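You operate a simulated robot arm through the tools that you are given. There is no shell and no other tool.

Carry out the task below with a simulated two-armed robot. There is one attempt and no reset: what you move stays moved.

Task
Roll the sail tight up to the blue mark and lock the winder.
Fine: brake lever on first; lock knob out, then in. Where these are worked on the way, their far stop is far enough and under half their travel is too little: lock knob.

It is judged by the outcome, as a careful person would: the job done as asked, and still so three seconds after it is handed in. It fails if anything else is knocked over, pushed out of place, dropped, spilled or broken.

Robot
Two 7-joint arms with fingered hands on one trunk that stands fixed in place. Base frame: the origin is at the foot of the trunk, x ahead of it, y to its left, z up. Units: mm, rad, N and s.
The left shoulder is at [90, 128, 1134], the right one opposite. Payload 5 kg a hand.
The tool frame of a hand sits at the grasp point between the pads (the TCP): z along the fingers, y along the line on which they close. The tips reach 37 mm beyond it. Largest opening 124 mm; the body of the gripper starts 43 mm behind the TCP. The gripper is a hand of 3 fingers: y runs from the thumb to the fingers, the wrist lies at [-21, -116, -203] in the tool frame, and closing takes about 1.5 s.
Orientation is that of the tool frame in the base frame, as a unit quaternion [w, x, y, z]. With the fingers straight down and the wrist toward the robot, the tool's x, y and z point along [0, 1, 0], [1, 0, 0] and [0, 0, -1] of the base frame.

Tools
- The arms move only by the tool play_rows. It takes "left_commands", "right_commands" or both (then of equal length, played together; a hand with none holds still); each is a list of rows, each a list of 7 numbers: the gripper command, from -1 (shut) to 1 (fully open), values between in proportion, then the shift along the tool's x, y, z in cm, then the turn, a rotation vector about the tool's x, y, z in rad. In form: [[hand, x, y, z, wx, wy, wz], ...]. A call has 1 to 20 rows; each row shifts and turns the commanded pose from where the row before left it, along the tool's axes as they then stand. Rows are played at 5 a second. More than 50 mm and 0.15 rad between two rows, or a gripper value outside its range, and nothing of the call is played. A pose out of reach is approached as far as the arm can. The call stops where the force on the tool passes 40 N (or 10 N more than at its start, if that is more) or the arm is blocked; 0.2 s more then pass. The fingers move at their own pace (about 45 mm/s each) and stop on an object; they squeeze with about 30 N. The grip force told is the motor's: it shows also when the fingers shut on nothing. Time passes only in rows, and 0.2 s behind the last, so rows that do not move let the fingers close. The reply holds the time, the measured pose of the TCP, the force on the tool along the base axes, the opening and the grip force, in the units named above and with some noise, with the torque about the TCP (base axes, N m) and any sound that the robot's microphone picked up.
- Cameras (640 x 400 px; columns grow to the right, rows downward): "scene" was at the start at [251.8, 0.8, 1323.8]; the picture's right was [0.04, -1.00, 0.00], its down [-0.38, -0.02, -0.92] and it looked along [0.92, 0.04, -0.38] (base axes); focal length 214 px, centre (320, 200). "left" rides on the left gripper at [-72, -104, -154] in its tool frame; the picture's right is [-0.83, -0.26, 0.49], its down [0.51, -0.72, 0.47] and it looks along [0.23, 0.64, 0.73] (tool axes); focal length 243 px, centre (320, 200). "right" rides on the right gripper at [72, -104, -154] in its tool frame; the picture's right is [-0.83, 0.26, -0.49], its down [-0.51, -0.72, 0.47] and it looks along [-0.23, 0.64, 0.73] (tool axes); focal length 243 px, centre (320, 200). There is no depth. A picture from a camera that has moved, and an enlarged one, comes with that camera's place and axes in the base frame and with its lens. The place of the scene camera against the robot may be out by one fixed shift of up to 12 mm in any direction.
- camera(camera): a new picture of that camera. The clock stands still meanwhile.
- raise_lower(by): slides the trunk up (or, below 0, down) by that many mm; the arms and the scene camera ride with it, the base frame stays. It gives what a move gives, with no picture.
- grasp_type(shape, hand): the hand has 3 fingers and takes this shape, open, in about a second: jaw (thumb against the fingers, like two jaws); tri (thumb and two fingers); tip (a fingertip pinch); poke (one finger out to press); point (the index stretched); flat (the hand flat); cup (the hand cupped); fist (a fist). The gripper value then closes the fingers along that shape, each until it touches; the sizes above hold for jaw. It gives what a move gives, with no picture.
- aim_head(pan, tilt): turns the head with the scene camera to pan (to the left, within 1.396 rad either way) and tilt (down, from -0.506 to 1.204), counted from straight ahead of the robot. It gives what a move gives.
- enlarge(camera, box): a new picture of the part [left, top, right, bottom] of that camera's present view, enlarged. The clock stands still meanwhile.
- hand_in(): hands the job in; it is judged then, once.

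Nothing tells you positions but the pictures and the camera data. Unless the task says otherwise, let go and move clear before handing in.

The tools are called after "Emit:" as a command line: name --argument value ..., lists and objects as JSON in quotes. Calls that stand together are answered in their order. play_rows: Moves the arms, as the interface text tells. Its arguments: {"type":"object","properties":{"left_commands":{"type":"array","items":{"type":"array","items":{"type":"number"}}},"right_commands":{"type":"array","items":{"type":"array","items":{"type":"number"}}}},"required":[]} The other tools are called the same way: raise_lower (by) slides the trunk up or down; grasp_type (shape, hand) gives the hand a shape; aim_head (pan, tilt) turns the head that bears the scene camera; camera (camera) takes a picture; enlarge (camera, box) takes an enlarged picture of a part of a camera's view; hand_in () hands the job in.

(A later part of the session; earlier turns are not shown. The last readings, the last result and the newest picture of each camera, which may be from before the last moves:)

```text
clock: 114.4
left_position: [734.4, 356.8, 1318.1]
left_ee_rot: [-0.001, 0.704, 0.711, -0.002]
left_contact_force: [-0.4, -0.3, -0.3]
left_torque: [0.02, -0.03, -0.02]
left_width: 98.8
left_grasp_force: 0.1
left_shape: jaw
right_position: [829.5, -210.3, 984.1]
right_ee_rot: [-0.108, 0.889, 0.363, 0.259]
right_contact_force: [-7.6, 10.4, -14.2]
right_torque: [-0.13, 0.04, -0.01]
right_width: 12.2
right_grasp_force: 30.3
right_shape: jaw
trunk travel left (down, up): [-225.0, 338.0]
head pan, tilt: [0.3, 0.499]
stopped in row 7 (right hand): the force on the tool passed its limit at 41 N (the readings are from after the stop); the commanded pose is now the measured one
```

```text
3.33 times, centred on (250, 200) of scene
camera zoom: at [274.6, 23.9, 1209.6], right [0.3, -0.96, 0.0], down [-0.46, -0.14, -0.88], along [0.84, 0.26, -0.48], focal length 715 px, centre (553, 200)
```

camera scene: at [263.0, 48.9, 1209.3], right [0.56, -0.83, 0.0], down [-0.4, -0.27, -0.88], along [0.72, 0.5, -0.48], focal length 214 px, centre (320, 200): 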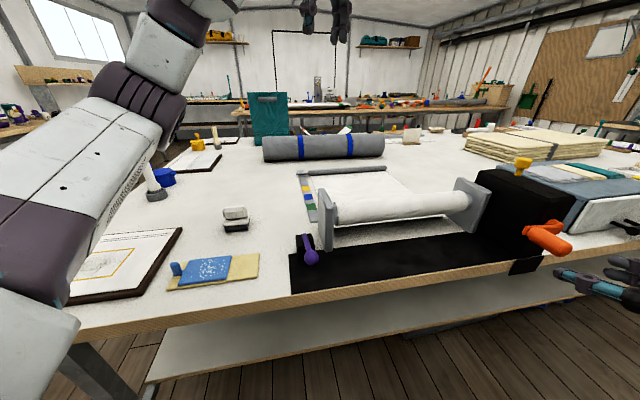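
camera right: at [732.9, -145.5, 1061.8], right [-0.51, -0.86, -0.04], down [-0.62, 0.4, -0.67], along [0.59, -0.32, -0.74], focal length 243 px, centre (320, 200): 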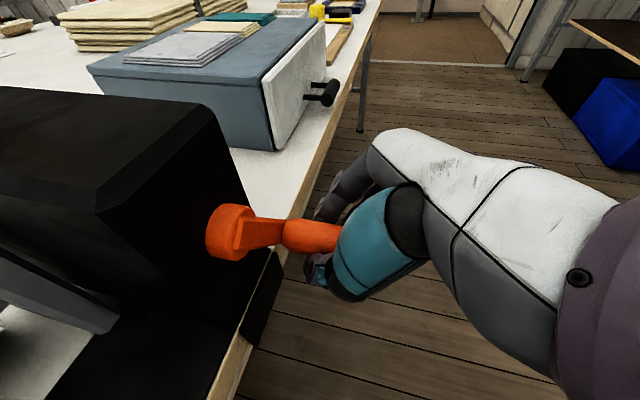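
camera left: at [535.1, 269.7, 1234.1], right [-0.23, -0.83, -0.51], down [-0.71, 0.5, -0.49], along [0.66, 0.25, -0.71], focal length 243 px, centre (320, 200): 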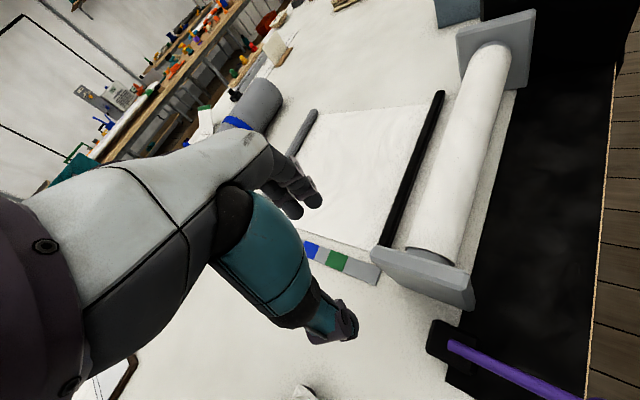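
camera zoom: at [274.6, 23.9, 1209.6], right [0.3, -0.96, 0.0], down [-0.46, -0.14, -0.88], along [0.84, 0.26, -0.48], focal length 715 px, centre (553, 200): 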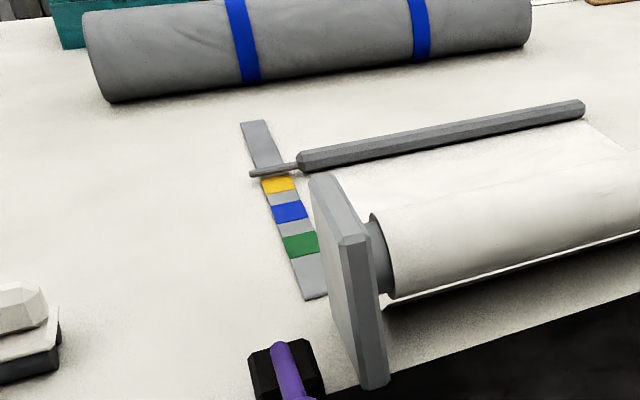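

The force limit tripped partway up (hand lagging slightly off the true circle), but the crank and sail held; the pointer is at the yellow mark's edge. I'll continue with smaller steps from here.

Emit:
play_rows --right_commands '[[-1, 0.17, -0.36, -0.28, 0, 0, 0], [-1, 0.19, -0.36, -0.32, 0, 0, 0], [-1, 0.19, -0.38, -0.3, 0, 0, 0], [-1, 0, 0, 0, 0, 0, 0]]'

Emit:
camera --camera "right"

Emit:
enlarge --camera "scene" --box '[400, 120, 520, 230]'

```text
clock: 115.4
left_position: [734.9, 356.5, 1319.2]
left_ee_rot: [-0.002, 0.703, 0.711, -0.002]
left_contact_force: [0.1, -0.4, 0.1]
left_torque: [0.02, -0.03, 0.01]
left_width: 99.0
left_grasp_force: 0.0
left_shape: jaw
right_position: [822.0, -203.5, 992.1]
right_ee_rot: [-0.109, 0.889, 0.363, 0.257]
right_contact_force: [-4.7, 6.9, -16.0]
right_torque: [-0.15, 0.06, -0.08]
right_width: 12.2
right_grasp_force: 30.4
right_shape: jaw
trunk travel left (down, up): [-225.0, 338.0]
head pan, tilt: [0.3, 0.499]
stopped in row 4 (right hand): the force on the tool passed its limit at 40 N (the readings are from after the stop); the commanded pose is now the measured one
```

```text
taken
camera right: at [733.6, -143.4, 1163.1], right [-0.5, -0.86, -0.03], down [-0.63, 0.39, -0.66], along [0.59, -0.32, -0.75], focal length 243 px, centre (320, 200)
```

right: 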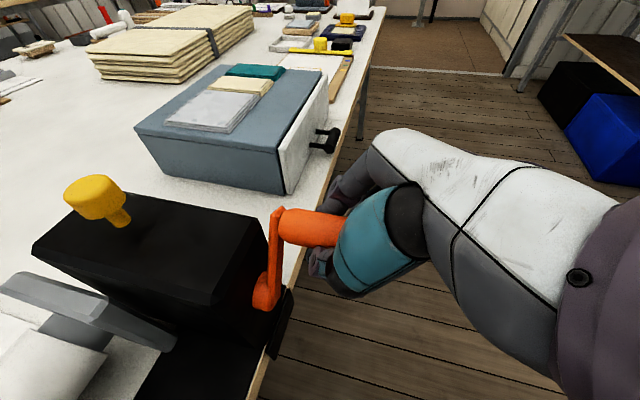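

```text
3.64 times, centred on (460, 175) of scene
camera zoom: at [274.6, 23.7, 1209.7], right [0.3, -0.96, 0.0], down [-0.46, -0.14, -0.88], along [0.84, 0.26, -0.48], focal length 780 px, centre (-189, 291)
```

zoom: 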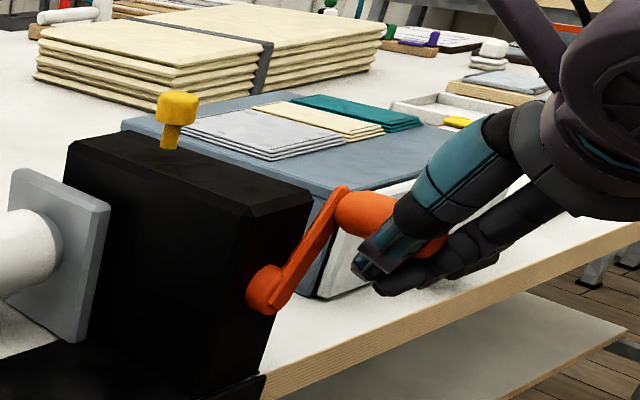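

Vision shows the crank is a bit further round (about 34° before top) than the hand path assumed, so I was pushing too much upward. I'll follow the true tangent now.

Emit:
play_rows --right_commands '[[-1, 0.07, -0.57, -0.13, 0, 0, 0], [-1, 0.12, -0.6, -0.21, 0, 0, 0], [-1, 0.1, -0.63, -0.18, 0, 0, 0], [-1, 0, 0, 0, 0, 0, 0]]'

Emit:
enlarge --camera "scene" --box '[400, 120, 520, 230]'

Emit:
enlarge --camera "scene" --box '[190, 140, 310, 260]'

```text
clock: 116.4
left_position: [737.5, 355.5, 1317.4]
left_ee_rot: [-0.002, 0.703, 0.711, -0.002]
left_contact_force: [0.2, 0.0, 0.4]
left_torque: [0.04, 0.02, -0.03]
left_width: 99.1
left_grasp_force: 0.1
left_shape: jaw
right_position: [811.2, -190.8, 998.6]
right_ee_rot: [-0.109, 0.889, 0.362, 0.258]
right_contact_force: [-1.2, 4.2, -18.8]
right_torque: [-0.12, 0.15, -0.06]
right_width: 11.8
right_grasp_force: 30.3
right_shape: jaw
trunk travel left (down, up): [-225.0, 338.0]
head pan, tilt: [0.3, 0.499]
```

```text
3.64 times, centred on (460, 175) of scene
camera zoom: at [276.2, 23.8, 1209.0], right [0.3, -0.96, 0.0], down [-0.46, -0.14, -0.88], along [0.84, 0.26, -0.48], focal length 780 px, centre (-189, 291)
```

zoom: 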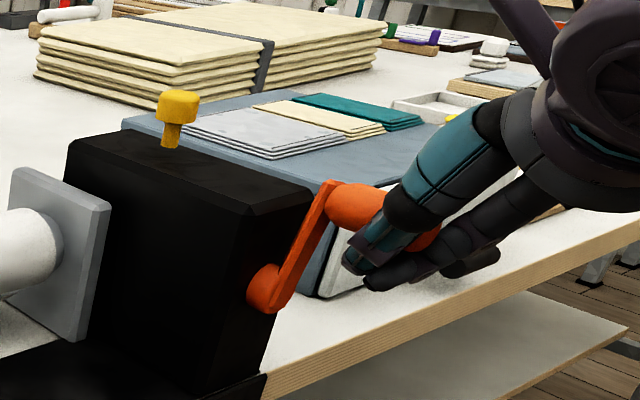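

```text
3.33 times, centred on (250, 200) of scene
camera zoom: at [276.2, 23.8, 1209.0], right [0.3, -0.96, 0.0], down [-0.46, -0.14, -0.88], along [0.84, 0.26, -0.48], focal length 715 px, centre (553, 200)
```

zoom: 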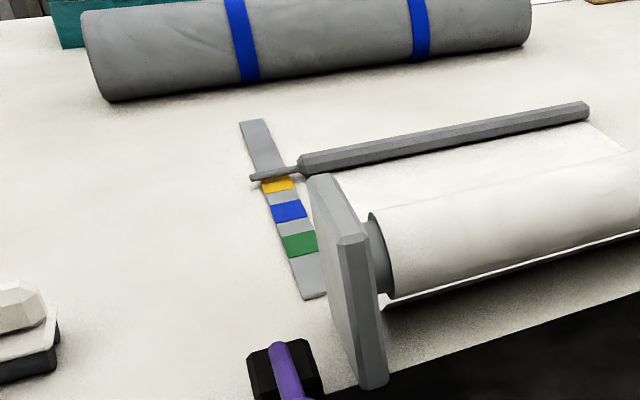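

Emit:
play_rows --right_commands '[[-1, -0.07, -0.65, 0.07, 0, 0, 0], [-1, -0.02, -0.66, 0, 0, 0, 0], [-1, -0.03, -0.67, 0.01, 0, 0, 0], [-1, -0.04, -0.67, 0.03, 0, 0, 0], [-1, -0.08, -0.66, 0.09, 0, 0, 0], [-1, 0, 0, 0, 0, 0, 0]]'

Emit:
enlarge --camera "scene" --box '[380, 120, 500, 230]'

Emit:
enlarge --camera "scene" --box '[190, 140, 310, 260]'

```text
clock: 117.8
left_position: [734.0, 356.1, 1316.7]
left_ee_rot: [-0.002, 0.703, 0.711, -0.002]
left_contact_force: [0.7, 0.6, 0.0]
left_torque: [0.01, 0.0, -0.03]
left_width: 99.1
left_grasp_force: 0.0
left_shape: jaw
right_position: [785.4, -168.2, 998.4]
right_ee_rot: [-0.108, 0.889, 0.363, 0.259]
right_contact_force: [1.9, 1.0, 1.6]
right_torque: [-0.05, 0.03, -0.1]
right_width: 11.4
right_grasp_force: 29.9
right_shape: jaw
trunk travel left (down, up): [-225.0, 338.0]
head pan, tilt: [0.3, 0.499]
```

```text
3.64 times, centred on (440, 175) of scene
camera zoom: at [274.4, 23.9, 1209.5], right [0.3, -0.96, 0.0], down [-0.46, -0.14, -0.88], along [0.84, 0.26, -0.48], focal length 780 px, centre (-116, 291)
```

zoom: 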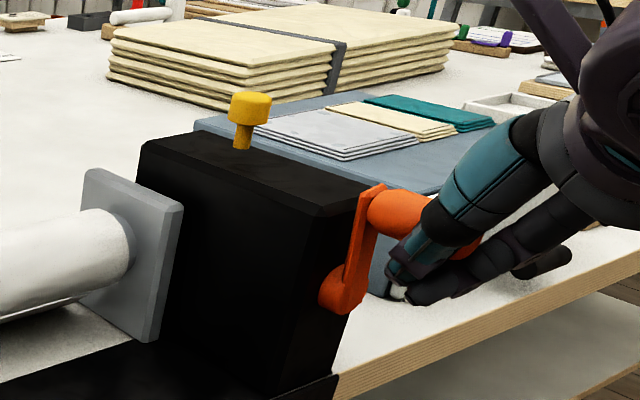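

```text
3.33 times, centred on (250, 200) of scene
camera zoom: at [274.4, 23.9, 1209.5], right [0.3, -0.96, 0.0], down [-0.46, -0.14, -0.88], along [0.84, 0.26, -0.48], focal length 715 px, centre (553, 200)
```

zoom: 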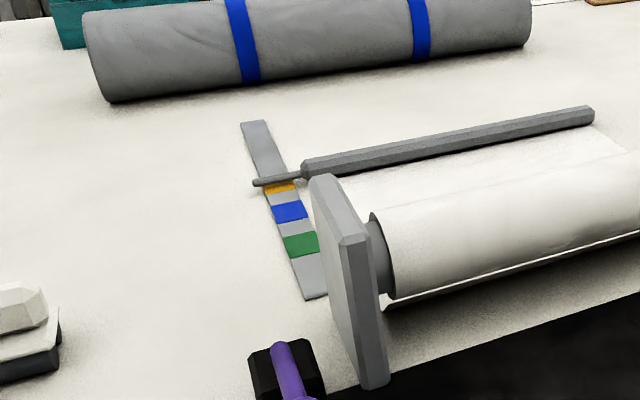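

Over the top with no residual force, and the pointer is on the yellow mark; about 58 mm to the blue. Continuing down the left side.

Emit:
play_rows --right_commands '[[-1, -0.08, -0.66, 0.08, 0, 0, 0], [-1, -0.11, -0.64, 0.14, 0, 0, 0], [-1, -0.15, -0.62, 0.19, 0, 0, 0], [-1, -0.18, -0.6, 0.24, 0, 0, 0], [-1, -0.21, -0.56, 0.29, 0, 0, 0], [-1, 0, 0, 0, 0, 0, 0]]'

Emit:
enlarge --camera "scene" --box '[380, 120, 500, 230]'

Emit:
enlarge --camera "scene" --box '[190, 140, 310, 260]'

```text
clock: 119.2
left_position: [734.6, 357.2, 1318.4]
left_ee_rot: [-0.002, 0.703, 0.711, -0.001]
left_contact_force: [-0.3, -0.2, -1.0]
left_torque: [0.02, 0.01, -0.02]
left_width: 99.0
left_grasp_force: 0.1
left_shape: jaw
right_position: [763.3, -146.1, 985.4]
right_ee_rot: [-0.107, 0.889, 0.361, 0.259]
right_contact_force: [3.7, 3.0, -0.5]
right_torque: [0.0, 0.02, 0.0]
right_width: 11.1
right_grasp_force: 30.1
right_shape: jaw
trunk travel left (down, up): [-225.0, 338.0]
head pan, tilt: [0.3, 0.499]
```

```text
3.64 times, centred on (440, 175) of scene
camera zoom: at [274.8, 24.0, 1209.4], right [0.3, -0.96, 0.0], down [-0.46, -0.14, -0.88], along [0.84, 0.26, -0.48], focal length 780 px, centre (-116, 291)
```

zoom: 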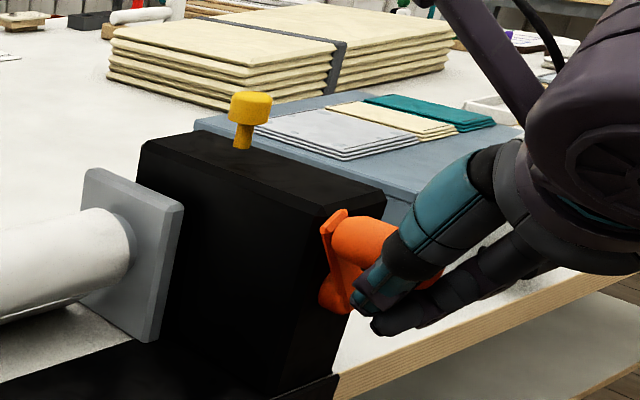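

```text
3.33 times, centred on (250, 200) of scene
camera zoom: at [274.8, 24.0, 1209.4], right [0.3, -0.96, 0.0], down [-0.46, -0.14, -0.88], along [0.84, 0.26, -0.48], focal length 715 px, centre (553, 200)
```

zoom: 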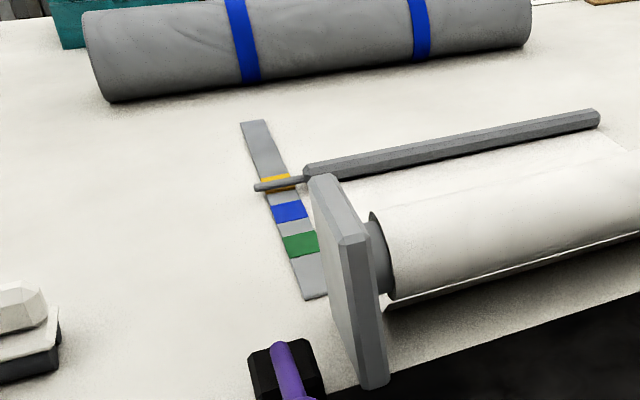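

Emit:
play_rows --right_commands '[[-1, -0.24, -0.52, 0.335, 0, 0, 0], [-1, -0.26, -0.48, 0.38, 0, 0, 0], [-1, -0.29, -0.43, 0.42, 0, 0, 0], [-1, -0.31, -0.38, 0.455, 0, 0, 0], [-1, -0.32, -0.32, 0.48, 0, 0, 0], [-1, -0.34, -0.26, 0.507, 0, 0, 0], [-1, 0, 0, 0, 0, 0, 0]]'

Emit:
enlarge --camera "scene" --box '[380, 120, 500, 230]'

Emit:
enlarge --camera "scene" --box '[190, 140, 310, 260]'

```text
clock: 120.8
left_position: [734.5, 355.4, 1318.7]
left_ee_rot: [-0.001, 0.704, 0.71, -0.001]
left_contact_force: [-0.4, -0.9, -0.1]
left_torque: [-0.01, -0.02, -0.02]
left_width: 99.1
left_grasp_force: 0.0
left_shape: jaw
right_position: [745.9, -131.2, 955.0]
right_ee_rot: [-0.107, 0.889, 0.362, 0.259]
right_contact_force: [1.2, 2.4, 0.1]
right_torque: [-0.01, -0.01, -0.04]
right_width: 10.9
right_grasp_force: 30.5
right_shape: jaw
trunk travel left (down, up): [-225.0, 338.0]
head pan, tilt: [0.3, 0.499]
```

```text
3.64 times, centred on (440, 175) of scene
camera zoom: at [274.5, 24.0, 1209.5], right [0.3, -0.96, 0.0], down [-0.46, -0.14, -0.88], along [0.84, 0.26, -0.48], focal length 780 px, centre (-116, 291)
```

zoom: 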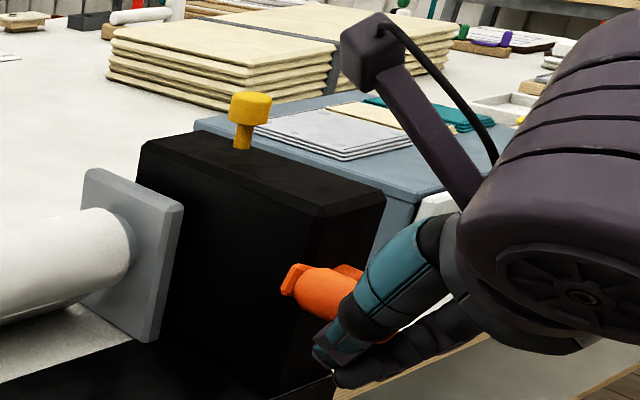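

```text
3.33 times, centred on (250, 200) of scene
camera zoom: at [274.5, 24.0, 1209.5], right [0.3, -0.96, 0.0], down [-0.46, -0.14, -0.88], along [0.84, 0.26, -0.48], focal length 715 px, centre (553, 200)
```

zoom: 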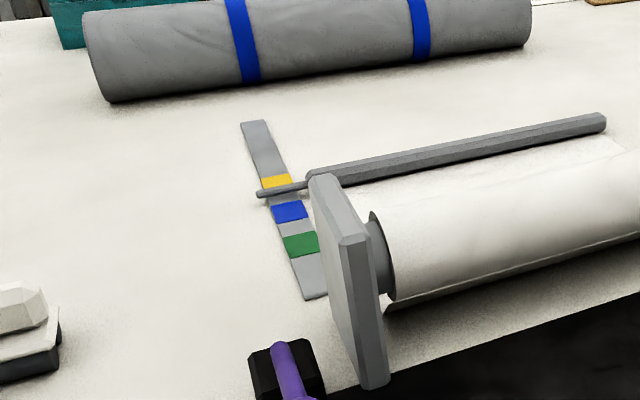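

The pointer has passed yellow and is about 35 mm short of the blue centre. Continuing carefully.

Emit:
play_rows --right_commands '[[-1, -0.42, -0.06, 0.64, 0, 0, 0], [-1, -0.41, 0.03, 0.63, 0, 0, 0], [-1, -0.4, 0.12, 0.62, 0, 0, 0], [-1, -0.39, 0.2, 0.61, 0, 0, 0], [-1, 0, 0, 0, 0, 0, 0]]'

Emit:
enlarge --camera "scene" --box '[190, 140, 310, 260]'

Emit:
camera --camera "left"

```text
clock: 122.0
left_position: [734.4, 355.9, 1319.4]
left_ee_rot: [-0.002, 0.704, 0.711, -0.001]
left_contact_force: [-0.5, -0.4, 0.4]
left_torque: [0.0, 0.0, 0.0]
left_width: 99.1
left_grasp_force: 0.1
left_shape: jaw
right_position: [748.0, -131.4, 925.6]
right_ee_rot: [-0.107, 0.889, 0.362, 0.259]
right_contact_force: [-1.1, -0.4, 0.1]
right_torque: [0.01, 0.01, -0.01]
right_width: 10.6
right_grasp_force: 30.0
right_shape: jaw
trunk travel left (down, up): [-225.0, 338.0]
head pan, tilt: [0.3, 0.499]
```

```text
3.33 times, centred on (250, 200) of scene
camera zoom: at [274.3, 23.8, 1209.5], right [0.3, -0.96, 0.0], down [-0.46, -0.14, -0.88], along [0.84, 0.26, -0.48], focal length 715 px, centre (553, 200)
```

zoom: 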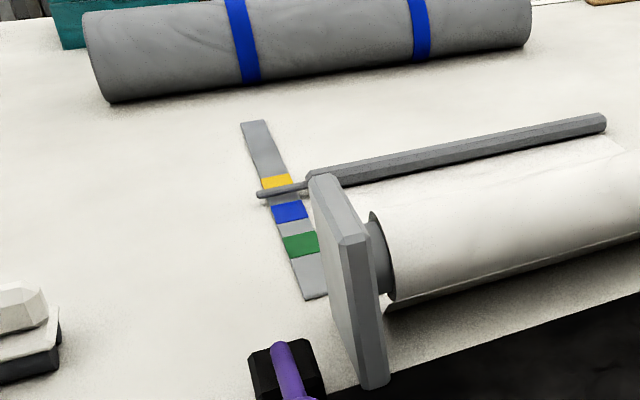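

```text
taken
camera left: at [630.6, 281.4, 1473.1], right [-0.25, -0.83, -0.49], down [-0.73, 0.5, -0.47], along [0.64, 0.24, -0.73], focal length 243 px, centre (320, 200)
```

left: 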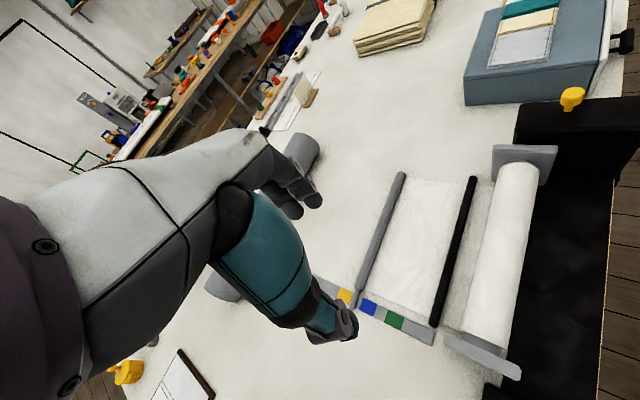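

Emit:
enlarge --camera "scene" --box '[390, 140, 490, 240]'

Emit:
camera --camera "right"

Emit:
enlarge --camera "left" --box '[300, 150, 460, 360]'

```text
4.00 times, centred on (440, 190) of scene
camera zoom: at [274.3, 23.8, 1209.5], right [0.3, -0.96, 0.0], down [-0.46, -0.14, -0.88], along [0.84, 0.26, -0.48], focal length 858 px, centre (-160, 240)
```

zoom: 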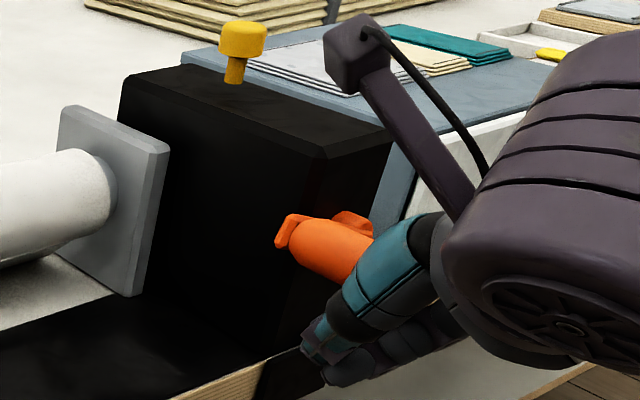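

```text
taken
camera right: at [659.2, -72.5, 1096.1], right [-0.51, -0.86, -0.03], down [-0.63, 0.4, -0.67], along [0.59, -0.32, -0.74], focal length 243 px, centre (320, 200)
```

right: 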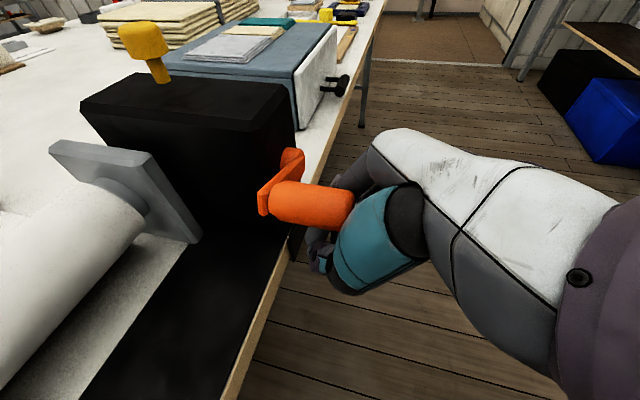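

```text
1.90 times, centred on (380, 255) of left
camera zoom: at [630.6, 281.4, 1473.1], right [-0.25, -0.83, -0.49], down [-0.73, 0.5, -0.47], along [0.64, 0.24, -0.73], focal length 462 px, centre (206, 95)
```

zoom: 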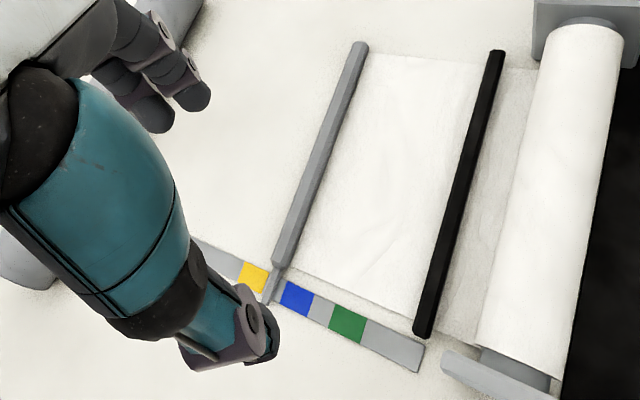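

The hand slipped just below the grip (the crank and pointer stayed put). The left camera gives a fine top view: the pointer sits between yellow and blue, about 36 mm short. I'll open, come back up around the grip with a deeper hold, and close.

Emit:
play_rows --right_commands '[[0.4, 0, 0, 0, 0, 0, 0], [0.4, 0, 0, 0, 0, 0, 0], [0.4, 0, 0, 0, 0, 0, 0], [0.4, 0, 0, 0, 0, 0, 0], [0.4, 0, 0, 0, 0, 0, 0], [0.4, 0.59, -0.1, -0.81, 0, 0, 0], [0.4, 0.59, -0.1, -0.81, 0, 0, 0], [0.4, 0.52, -0.05, -0.7, 0, 0, 0], [0.4, 0, 0, 0, 0, 0, 0]]'

Emit:
camera --camera "right"

Emit:
enlarge --camera "scene" --box '[390, 140, 490, 240]'

```text
clock: 124.0
left_position: [735.2, 356.1, 1319.4]
left_ee_rot: [-0.001, 0.704, 0.71, -0.002]
left_contact_force: [0.3, 0.2, 0.4]
left_torque: [-0.01, 0.04, -0.04]
left_width: 98.8
left_grasp_force: 0.0
left_shape: jaw
right_position: [747.2, -128.5, 955.0]
right_ee_rot: [-0.107, 0.889, 0.362, 0.259]
right_contact_force: [0.8, -0.3, -0.8]
right_torque: [-0.02, 0.01, 0.02]
right_width: 86.8
right_grasp_force: 0.1
right_shape: jaw
trunk travel left (down, up): [-225.0, 338.0]
head pan, tilt: [0.3, 0.499]
```

```text
taken
camera right: at [658.8, -69.8, 1124.9], right [-0.51, -0.86, -0.03], down [-0.63, 0.4, -0.67], along [0.59, -0.32, -0.74], focal length 243 px, centre (320, 200)
```

right: 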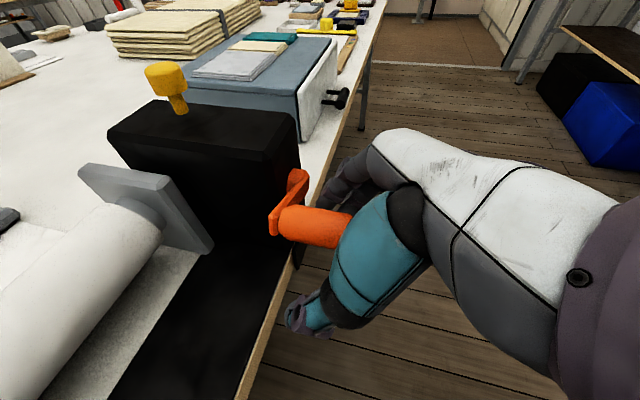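

```text
4.00 times, centred on (440, 190) of scene
camera zoom: at [274.4, 23.7, 1209.5], right [0.3, -0.96, 0.0], down [-0.46, -0.14, -0.88], along [0.84, 0.26, -0.48], focal length 858 px, centre (-160, 240)
```

zoom: 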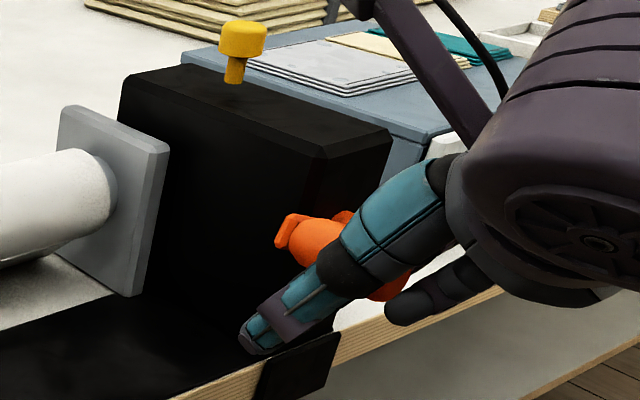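

Emit:
play_rows --right_commands '[[-0.2, 0, 0, 0, 0, 0, 0], [-0.2, 0, 0, 0, 0, 0, 0], [-0.2, 0, 0, 0, 0, 0, 0], [-1, 0, 0, 0, 0, 0, 0], [-1, 0, 0, 0, 0, 0, 0], [-1, 0, 0, 0, 0, 0, 0], [-1, 0, 0, 0, 0, 0, 0], [-1, 0, 0, 0, 0, 0, 0]]'

Emit:
camera --camera "right"

Emit:
enlarge --camera "scene" --box '[390, 140, 490, 240]'

```text
clock: 125.8
left_position: [734.9, 355.7, 1319.4]
left_ee_rot: [-0.001, 0.703, 0.711, -0.002]
left_contact_force: [0.6, 0.2, -0.4]
left_torque: [-0.01, 0.0, -0.02]
left_width: 98.6
left_grasp_force: 0.0
left_shape: jaw
right_position: [746.7, -127.8, 954.4]
right_ee_rot: [-0.108, 0.889, 0.363, 0.259]
right_contact_force: [-1.3, 3.4, -0.9]
right_torque: [-0.01, 0.01, -0.12]
right_width: 3.3
right_grasp_force: 30.4
right_shape: jaw
trunk travel left (down, up): [-225.0, 338.0]
head pan, tilt: [0.3, 0.499]
```

```text
taken
camera right: at [658.3, -69.1, 1124.9], right [-0.51, -0.86, -0.03], down [-0.63, 0.4, -0.67], along [0.59, -0.32, -0.74], focal length 243 px, centre (320, 200)
```

right: 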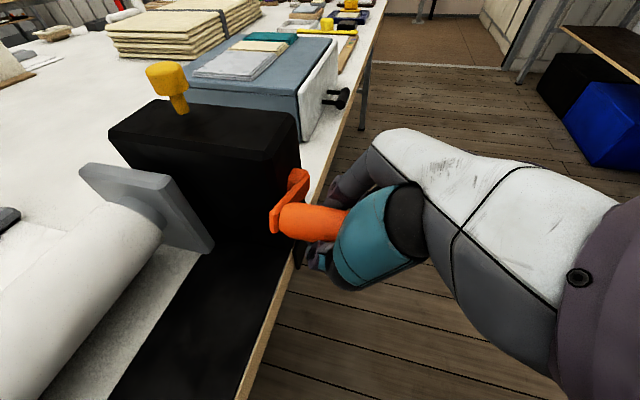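

```text
4.00 times, centred on (440, 190) of scene
camera zoom: at [274.2, 24.1, 1209.5], right [0.3, -0.96, 0.0], down [-0.46, -0.14, -0.88], along [0.84, 0.26, -0.48], focal length 858 px, centre (-160, 240)
```

zoom: 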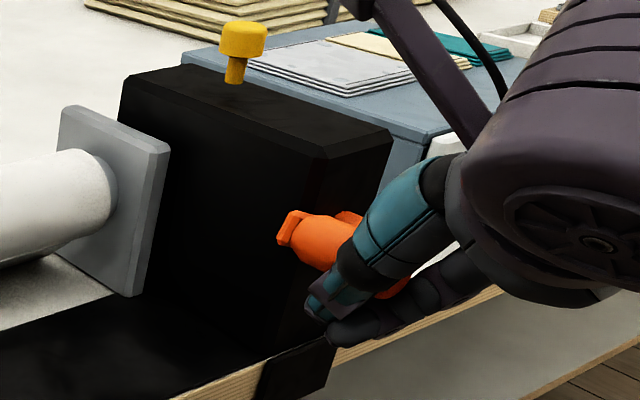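

Emit:
play_rows --right_commands '[[-1, -0.36, -0.16, 0.54, 0, 0, 0], [-1, -0.36, -0.1, 0.55, 0, 0, 0], [-1, -0.37, -0.03, 0.56, 0, 0, 0], [-1, 0, 0, 0, 0, 0, 0]]'

Emit:
camera --camera "right"

Emit:
enlarge --camera "scene" --box '[390, 140, 490, 240]'

Emit:
enlarge --camera "left" --box '[300, 150, 460, 360]'

```text
clock: 126.8
left_position: [735.2, 354.7, 1319.1]
left_ee_rot: [-0.001, 0.704, 0.711, -0.001]
left_contact_force: [-0.5, 0.1, -0.2]
left_torque: [0.0, 0.02, 0.0]
left_width: 98.9
left_grasp_force: 0.0
left_shape: jaw
right_position: [745.1, -127.9, 934.6]
right_ee_rot: [-0.107, 0.889, 0.362, 0.259]
right_contact_force: [0.2, -0.3, -0.1]
right_torque: [0.04, -0.01, 0.03]
right_width: 2.8
right_grasp_force: 29.8
right_shape: jaw
trunk travel left (down, up): [-225.0, 338.0]
head pan, tilt: [0.3, 0.499]
```

```text
taken
camera right: at [656.1, -68.9, 1105.0], right [-0.51, -0.86, -0.03], down [-0.63, 0.4, -0.67], along [0.59, -0.32, -0.74], focal length 243 px, centre (320, 200)
```

right: 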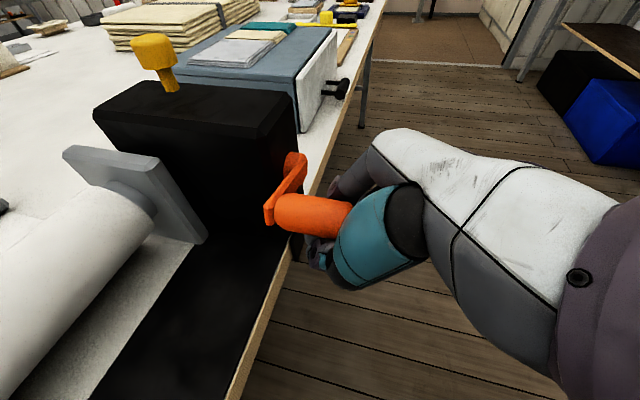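

```text
4.00 times, centred on (440, 190) of scene
camera zoom: at [274.4, 23.8, 1209.5], right [0.3, -0.96, 0.0], down [-0.46, -0.14, -0.88], along [0.84, 0.26, -0.48], focal length 858 px, centre (-160, 240)
```

zoom: 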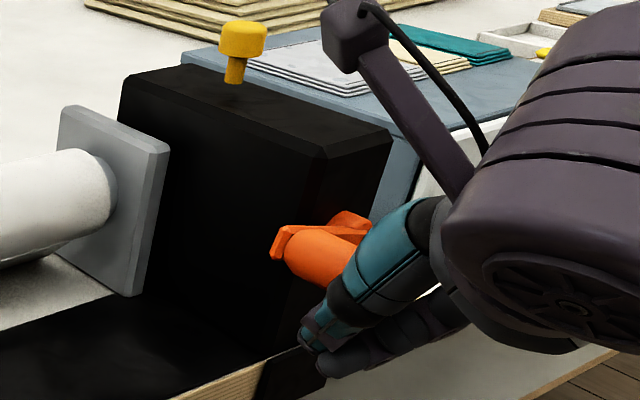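

```text
1.90 times, centred on (380, 255) of left
camera zoom: at [630.7, 281.5, 1473.0], right [-0.25, -0.83, -0.49], down [-0.73, 0.5, -0.47], along [0.64, 0.24, -0.73], focal length 462 px, centre (206, 95)
```

zoom: 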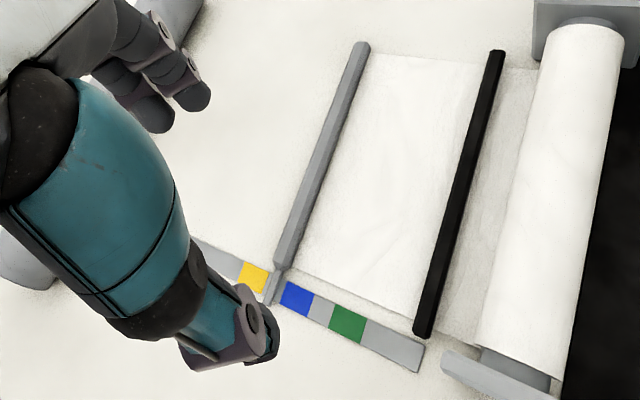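

Emit:
play_rows --right_commands '[[-1, -0.37, 0, 0.56, 0, 0, 0], [-1, -0.37, 0.03, 0.56, 0, 0, 0], [-1, -0.36, 0.07, 0.55, 0, 0, 0], [-1, 0, 0, 0, 0, 0, 0]]'

Emit:
camera --camera "right"

Emit:
enlarge --camera "scene" --box '[390, 140, 490, 240]'

Emit:
enlarge --camera "left" --box '[300, 150, 460, 360]'

```text
clock: 127.8
left_position: [734.7, 356.7, 1318.1]
left_ee_rot: [-0.002, 0.703, 0.711, -0.002]
left_contact_force: [0.8, 0.9, -1.0]
left_torque: [0.0, -0.02, 0.01]
left_width: 99.0
left_grasp_force: 0.1
left_shape: jaw
right_position: [745.4, -128.8, 915.4]
right_ee_rot: [-0.108, 0.889, 0.362, 0.259]
right_contact_force: [-0.7, -0.2, 0.1]
right_torque: [-0.04, 0.03, 0.01]
right_width: 2.8
right_grasp_force: 30.7
right_shape: jaw
trunk travel left (down, up): [-225.0, 338.0]
head pan, tilt: [0.3, 0.499]
```

```text
taken
camera right: at [656.5, -69.5, 1085.1], right [-0.51, -0.86, -0.03], down [-0.63, 0.4, -0.67], along [0.59, -0.32, -0.74], focal length 243 px, centre (320, 200)
```

right: 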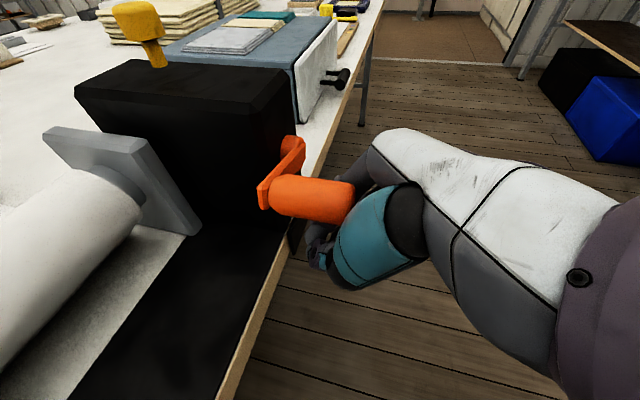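

```text
4.00 times, centred on (440, 190) of scene
camera zoom: at [274.3, 23.7, 1209.5], right [0.3, -0.96, 0.0], down [-0.46, -0.14, -0.88], along [0.84, 0.26, -0.48], focal length 858 px, centre (-160, 240)
```

zoom: 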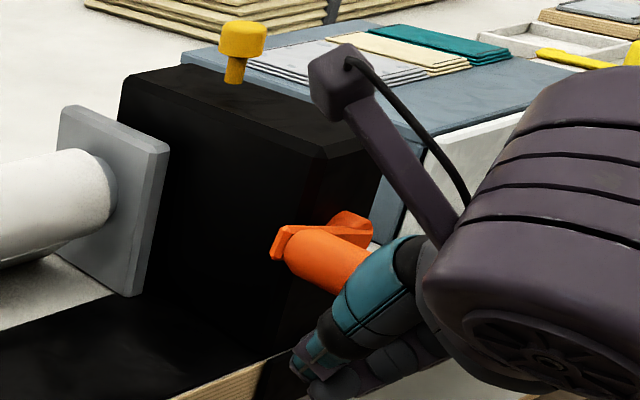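

```text
1.90 times, centred on (380, 255) of left
camera zoom: at [630.7, 281.4, 1473.0], right [-0.25, -0.83, -0.49], down [-0.73, 0.5, -0.47], along [0.64, 0.24, -0.73], focal length 462 px, centre (206, 95)
```

zoom: 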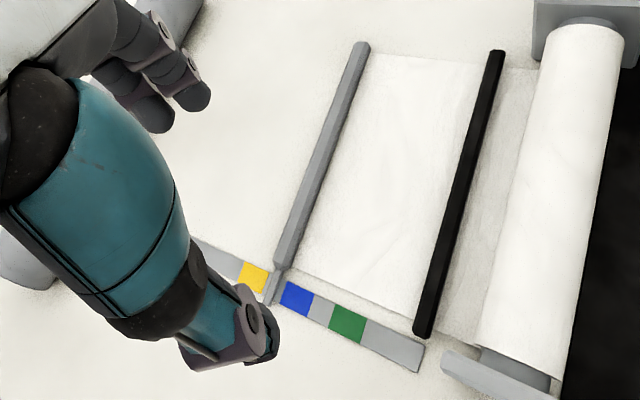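

The hand passed under without engaging. I'll open, come back up so the grip is exactly at the fingertip grasp point (as in the grasp that worked), and re-close there.

Emit:
play_rows --right_commands '[[0.4, 0, 0, 0, 0, 0, 0], [0.4, 0, 0, 0, 0, 0, 0], [0.4, 0, 0, 0, 0, 0, 0], [0.4, 0, 0, 0, 0, 0, 0], [0.4, 0, 0, 0, 0, 0, 0], [0.4, 0.6, 0, -0.92, 0, 0, 0], [0.4, 0.6, 0, -0.92, 0, 0, 0], [0.4, 0.6, 0, -0.92, 0, 0, 0], [0.4, 0.6, -0.05, -0.92, 0, 0, 0], [0.4, 0, 0, 0, 0, 0, 0]]'

Emit:
camera --camera "right"

Emit:
enlarge --camera "scene" --box '[390, 140, 490, 240]'

```text
clock: 130.0
left_position: [734.8, 356.6, 1318.8]
left_ee_rot: [-0.001, 0.703, 0.711, -0.001]
left_contact_force: [0.7, -0.6, 0.0]
left_torque: [0.01, 0.0, -0.02]
left_width: 99.0
left_grasp_force: 0.1
left_shape: jaw
right_position: [744.8, -128.4, 958.2]
right_ee_rot: [-0.108, 0.889, 0.362, 0.259]
right_contact_force: [-0.4, -0.5, 0.0]
right_torque: [0.0, -0.01, 0.02]
right_width: 86.3
right_grasp_force: 0.0
right_shape: jaw
trunk travel left (down, up): [-225.0, 338.0]
head pan, tilt: [0.3, 0.499]
```

```text
taken
camera right: at [656.4, -69.5, 1128.4], right [-0.51, -0.86, -0.03], down [-0.63, 0.4, -0.67], along [0.59, -0.32, -0.74], focal length 243 px, centre (320, 200)
```

right: 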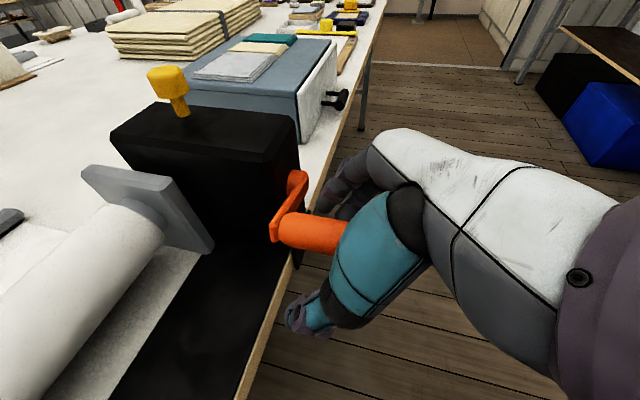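

```text
4.00 times, centred on (440, 190) of scene
camera zoom: at [274.5, 23.6, 1209.5], right [0.3, -0.96, 0.0], down [-0.46, -0.14, -0.88], along [0.84, 0.26, -0.48], focal length 858 px, centre (-160, 240)
```

zoom: 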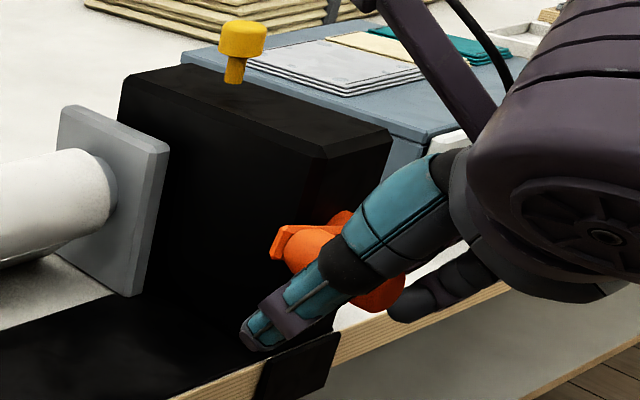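

Emit:
play_rows --right_commands '[[0.4, 0.44, 0, -0.67, 0, 0, 0], [-0.2, 0, 0, 0, 0, 0, 0], [-0.2, 0, 0, 0, 0, 0, 0], [-0.2, 0, 0, 0, 0, 0, 0], [-1, 0, 0, 0, 0, 0, 0], [-1, 0, 0, 0, 0, 0, 0], [-1, 0, 0, 0, 0, 0, 0], [-1, 0, 0, 0, 0, 0, 0], [-1, 0, 0, 0, 0, 0, 0]]'

Emit:
camera --camera "right"

Emit:
enlarge --camera "scene" --box '[390, 140, 490, 240]'

```text
clock: 132.0
left_position: [733.9, 355.0, 1319.6]
left_ee_rot: [-0.001, 0.703, 0.711, -0.001]
left_contact_force: [1.0, 1.3, -1.2]
left_torque: [0.04, 0.02, 0.01]
left_width: 99.1
left_grasp_force: 0.0
left_shape: jaw
right_position: [747.1, -127.9, 966.8]
right_ee_rot: [-0.108, 0.889, 0.362, 0.259]
right_contact_force: [2.1, 1.5, -1.8]
right_torque: [0.03, 0.02, -0.08]
right_width: 11.0
right_grasp_force: 30.2
right_shape: jaw
trunk travel left (down, up): [-225.0, 338.0]
head pan, tilt: [0.3, 0.499]
```

```text
taken
camera right: at [657.0, -69.5, 1136.6], right [-0.51, -0.86, -0.03], down [-0.63, 0.4, -0.67], along [0.59, -0.32, -0.74], focal length 243 px, centre (320, 200)
```

right: 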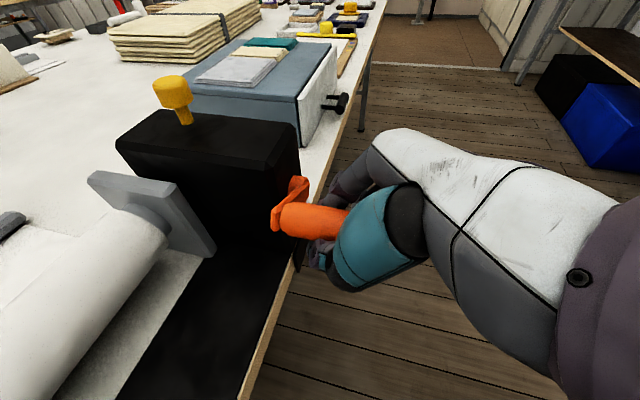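

```text
4.00 times, centred on (440, 190) of scene
camera zoom: at [274.8, 23.7, 1209.4], right [0.3, -0.96, 0.0], down [-0.46, -0.14, -0.88], along [0.84, 0.26, -0.48], focal length 858 px, centre (-160, 240)
```

zoom: 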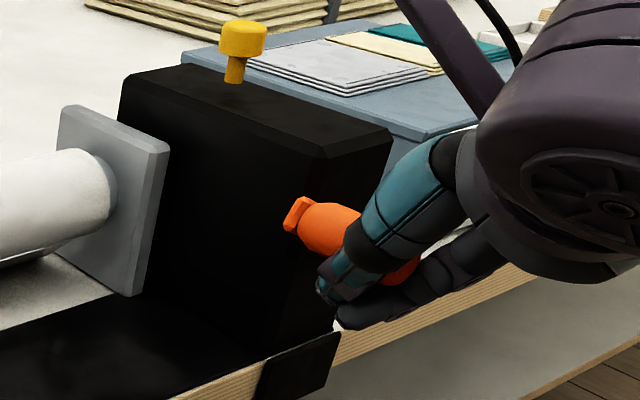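

Squeezing nudged the grip up toward the palm. I'll loosen, draw the hand back about 12 mm so the grip sits nearer the fingertips (the hold that worked before), and close again.

Emit:
play_rows --right_commands '[[0.0, 0, 0, 0, 0, 0, 0], [0.0, 0, 0, 0, 0, 0, 0], [0.0, 0, 0, 0, 0, 0, 0], [0.0, 0, 0, 0, 0, 0, 0], [0.0, 0, 0, -1.0, 0, 0, 0], [0.0, 0, 0, -0.8, 0, 0, 0], [0.0, 0, 0, 0, 0, 0, 0]]'

Emit:
camera --camera "right"

Emit:
enlarge --camera "scene" --box '[390, 140, 490, 240]'

```text
clock: 133.6
left_position: [734.8, 355.4, 1318.9]
left_ee_rot: [-0.001, 0.703, 0.711, -0.001]
left_contact_force: [-0.2, 0.0, -0.7]
left_torque: [-0.02, -0.03, 0.0]
left_width: 99.3
left_grasp_force: 0.1
left_shape: jaw
right_position: [739.4, -134.0, 982.7]
right_ee_rot: [-0.108, 0.889, 0.362, 0.259]
right_contact_force: [-0.7, -0.2, -0.3]
right_torque: [-0.02, -0.01, -0.02]
right_width: 61.7
right_grasp_force: 0.0
right_shape: jaw
trunk travel left (down, up): [-225.0, 338.0]
head pan, tilt: [0.3, 0.499]
```

```text
taken
camera right: at [650.6, -75.4, 1151.9], right [-0.51, -0.86, -0.03], down [-0.63, 0.4, -0.67], along [0.59, -0.32, -0.74], focal length 243 px, centre (320, 200)
```

right: 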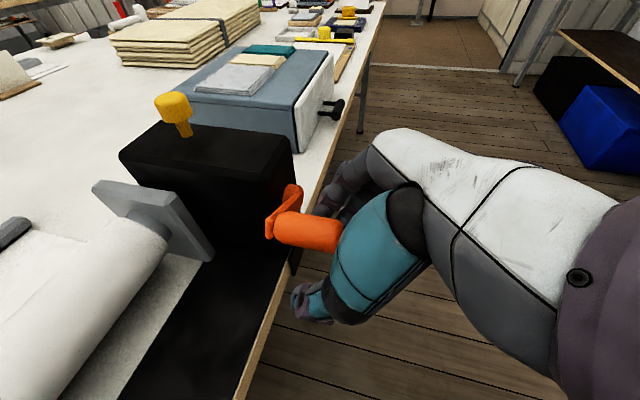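

```text
4.00 times, centred on (440, 190) of scene
camera zoom: at [274.5, 23.7, 1209.5], right [0.3, -0.96, 0.0], down [-0.46, -0.14, -0.88], along [0.84, 0.26, -0.48], focal length 858 px, centre (-160, 240)
```

zoom: 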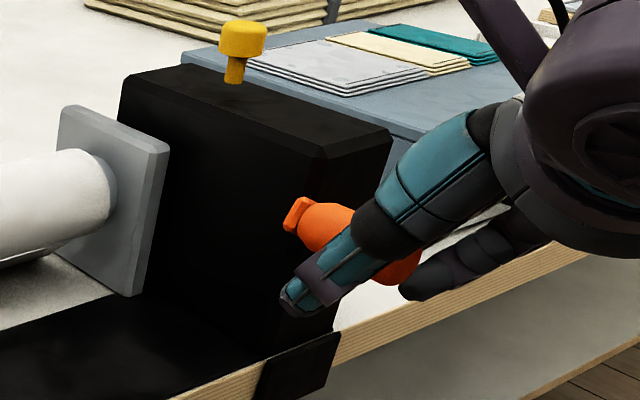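

Emit:
play_rows --right_commands '[[0.0, 0.27, 0.68, -0.38, 0, 0, 0], [-0.3, 0, 0, 0, 0, 0, 0], [-0.3, 0, 0, 0, 0, 0, 0], [-1, 0, 0, 0, 0, 0, 0], [-1, 0, 0, 0, 0, 0, 0], [-1, 0, 0, 0, 0, 0, 0], [-1, 0, 0, 0, 0, 0, 0], [-1, 0, 0, 0, 0, 0, 0]]'

Emit:
camera --camera "right"

Emit:
enlarge --camera "scene" --box '[390, 140, 490, 240]'

```text
clock: 135.4
left_position: [735.4, 356.4, 1319.2]
left_ee_rot: [-0.002, 0.704, 0.71, -0.001]
left_contact_force: [0.2, 0.2, 0.4]
left_torque: [0.0, -0.04, -0.01]
left_width: 99.0
left_grasp_force: 0.1
left_shape: jaw
right_position: [744.1, -140.3, 986.7]
right_ee_rot: [-0.108, 0.889, 0.362, 0.259]
right_contact_force: [-1.0, 1.3, -1.8]
right_torque: [0.06, -0.03, -0.05]
right_width: 19.7
right_grasp_force: 29.9
right_shape: jaw
trunk travel left (down, up): [-225.0, 338.0]
head pan, tilt: [0.3, 0.499]
```

```text
taken
camera right: at [655.6, -80.1, 1156.4], right [-0.51, -0.86, -0.03], down [-0.63, 0.4, -0.67], along [0.59, -0.32, -0.74], focal length 243 px, centre (320, 200)
```

right: 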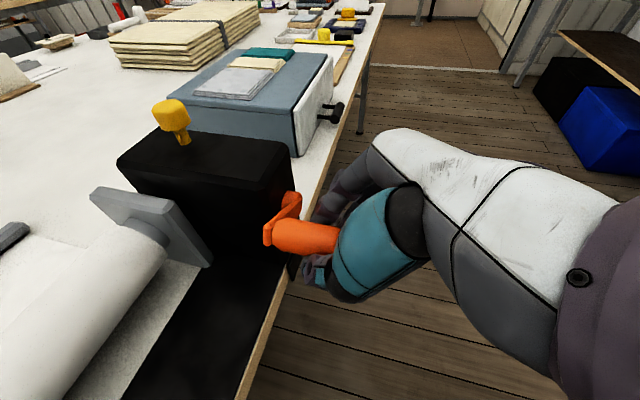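

```text
4.00 times, centred on (440, 190) of scene
camera zoom: at [274.4, 23.9, 1209.5], right [0.3, -0.96, 0.0], down [-0.46, -0.14, -0.88], along [0.84, 0.26, -0.48], focal length 858 px, centre (-160, 240)
```

zoom: 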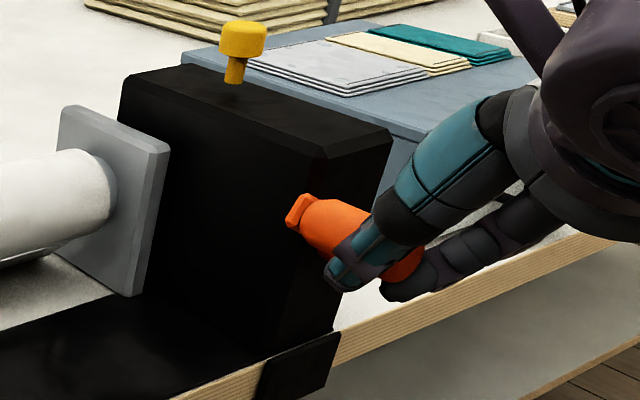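

That's a proper pinch on the cylinder (20 mm width). I'll follow the circle down again in short steps.

Emit:
play_rows --right_commands '[[-1, -0.34, -0.27, 0.51, 0, 0, 0], [-1, -0.35, -0.21, 0.525, 0, 0, 0], [-1, -0.36, -0.15, 0.54, 0, 0, 0], [-1, -0.36, -0.08, 0.55, 0, 0, 0], [-1, 0, 0, 0, 0, 0, 0]]'

Emit:
enlarge --camera "scene" --box '[390, 140, 490, 240]'

Emit:
enlarge --camera "left" --box '[300, 150, 460, 360]'

```text
clock: 136.6
left_position: [734.5, 356.5, 1318.8]
left_ee_rot: [-0.001, 0.704, 0.71, -0.002]
left_contact_force: [0.5, -0.1, -0.6]
left_torque: [-0.03, -0.04, -0.02]
left_width: 99.1
left_grasp_force: 0.1
left_shape: jaw
right_position: [737.5, -133.6, 961.1]
right_ee_rot: [-0.108, 0.889, 0.362, 0.26]
right_contact_force: [1.6, 7.1, 1.5]
right_torque: [0.14, -0.13, 0.03]
right_width: 19.4
right_grasp_force: 30.8
right_shape: jaw
trunk travel left (down, up): [-225.0, 338.0]
head pan, tilt: [0.3, 0.499]
```

```text
4.00 times, centred on (440, 190) of scene
camera zoom: at [274.5, 24.5, 1209.5], right [0.3, -0.96, 0.0], down [-0.46, -0.14, -0.88], along [0.84, 0.26, -0.48], focal length 858 px, centre (-160, 240)
```

zoom: 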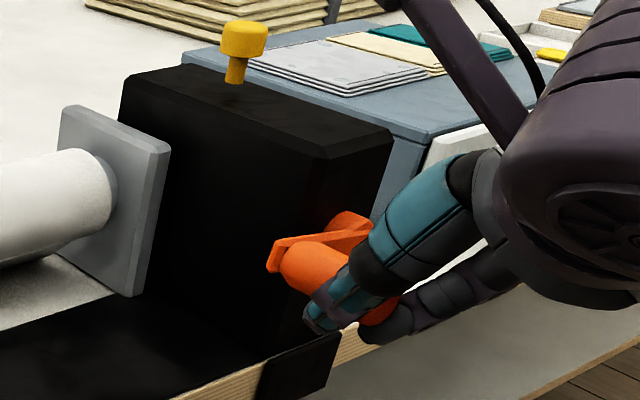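

```text
1.90 times, centred on (380, 255) of left
camera zoom: at [630.9, 282.2, 1472.7], right [-0.25, -0.83, -0.49], down [-0.73, 0.5, -0.47], along [0.64, 0.24, -0.73], focal length 462 px, centre (206, 95)
```

zoom: 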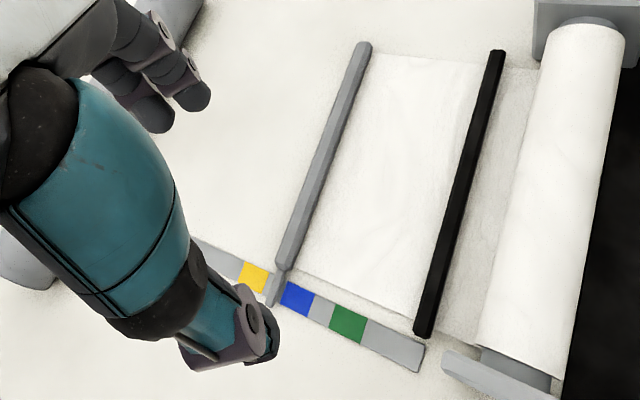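

Emit:
play_rows --right_commands '[[-1, -0.37, -0.02, 0.56, 0, 0, 0], [-1, -0.36, 0.05, 0.56, 0, 0, 0], [-1, -0.36, 0.12, 0.555, 0, 0, 0], [-1, -0.345, 0.18, 0.54, 0, 0, 0], [-1, 0, 0, 0, 0, 0, 0]]'

Emit:
enlarge --camera "scene" --box '[390, 140, 490, 240]'

Emit:
enlarge --camera "left" --box '[300, 150, 460, 360]'

```text
clock: 137.8
left_position: [734.9, 357.6, 1318.6]
left_ee_rot: [0.0, 0.704, 0.711, -0.002]
left_contact_force: [-0.2, 0.3, -1.0]
left_torque: [0.02, 0.02, -0.02]
left_width: 99.0
left_grasp_force: 0.1
left_shape: jaw
right_position: [739.7, -135.4, 933.9]
right_ee_rot: [-0.107, 0.889, 0.362, 0.259]
right_contact_force: [-2.8, 12.4, -4.1]
right_torque: [0.19, 0.01, 0.18]
right_width: 19.1
right_grasp_force: 29.9
right_shape: jaw
trunk travel left (down, up): [-225.0, 338.0]
head pan, tilt: [0.3, 0.499]
```

```text
4.00 times, centred on (440, 190) of scene
camera zoom: at [274.4, 25.0, 1209.4], right [0.3, -0.96, 0.0], down [-0.46, -0.14, -0.88], along [0.84, 0.26, -0.48], focal length 858 px, centre (-160, 240)
```

zoom: 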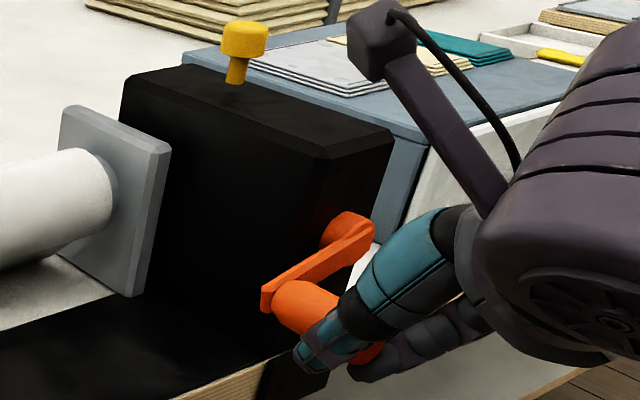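

```text
1.90 times, centred on (380, 255) of left
camera zoom: at [630.8, 282.9, 1472.6], right [-0.25, -0.83, -0.49], down [-0.73, 0.5, -0.47], along [0.64, 0.24, -0.73], focal length 462 px, centre (206, 95)
```

zoom: 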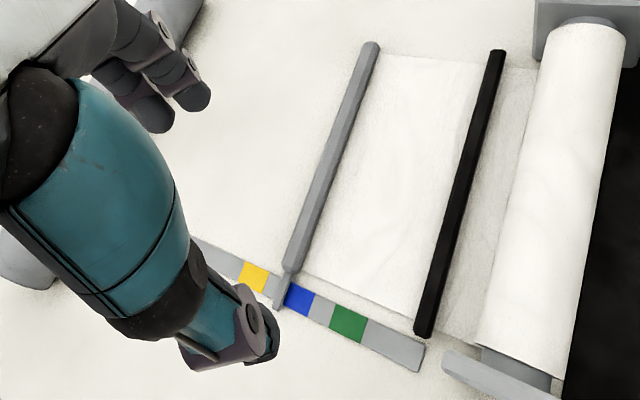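

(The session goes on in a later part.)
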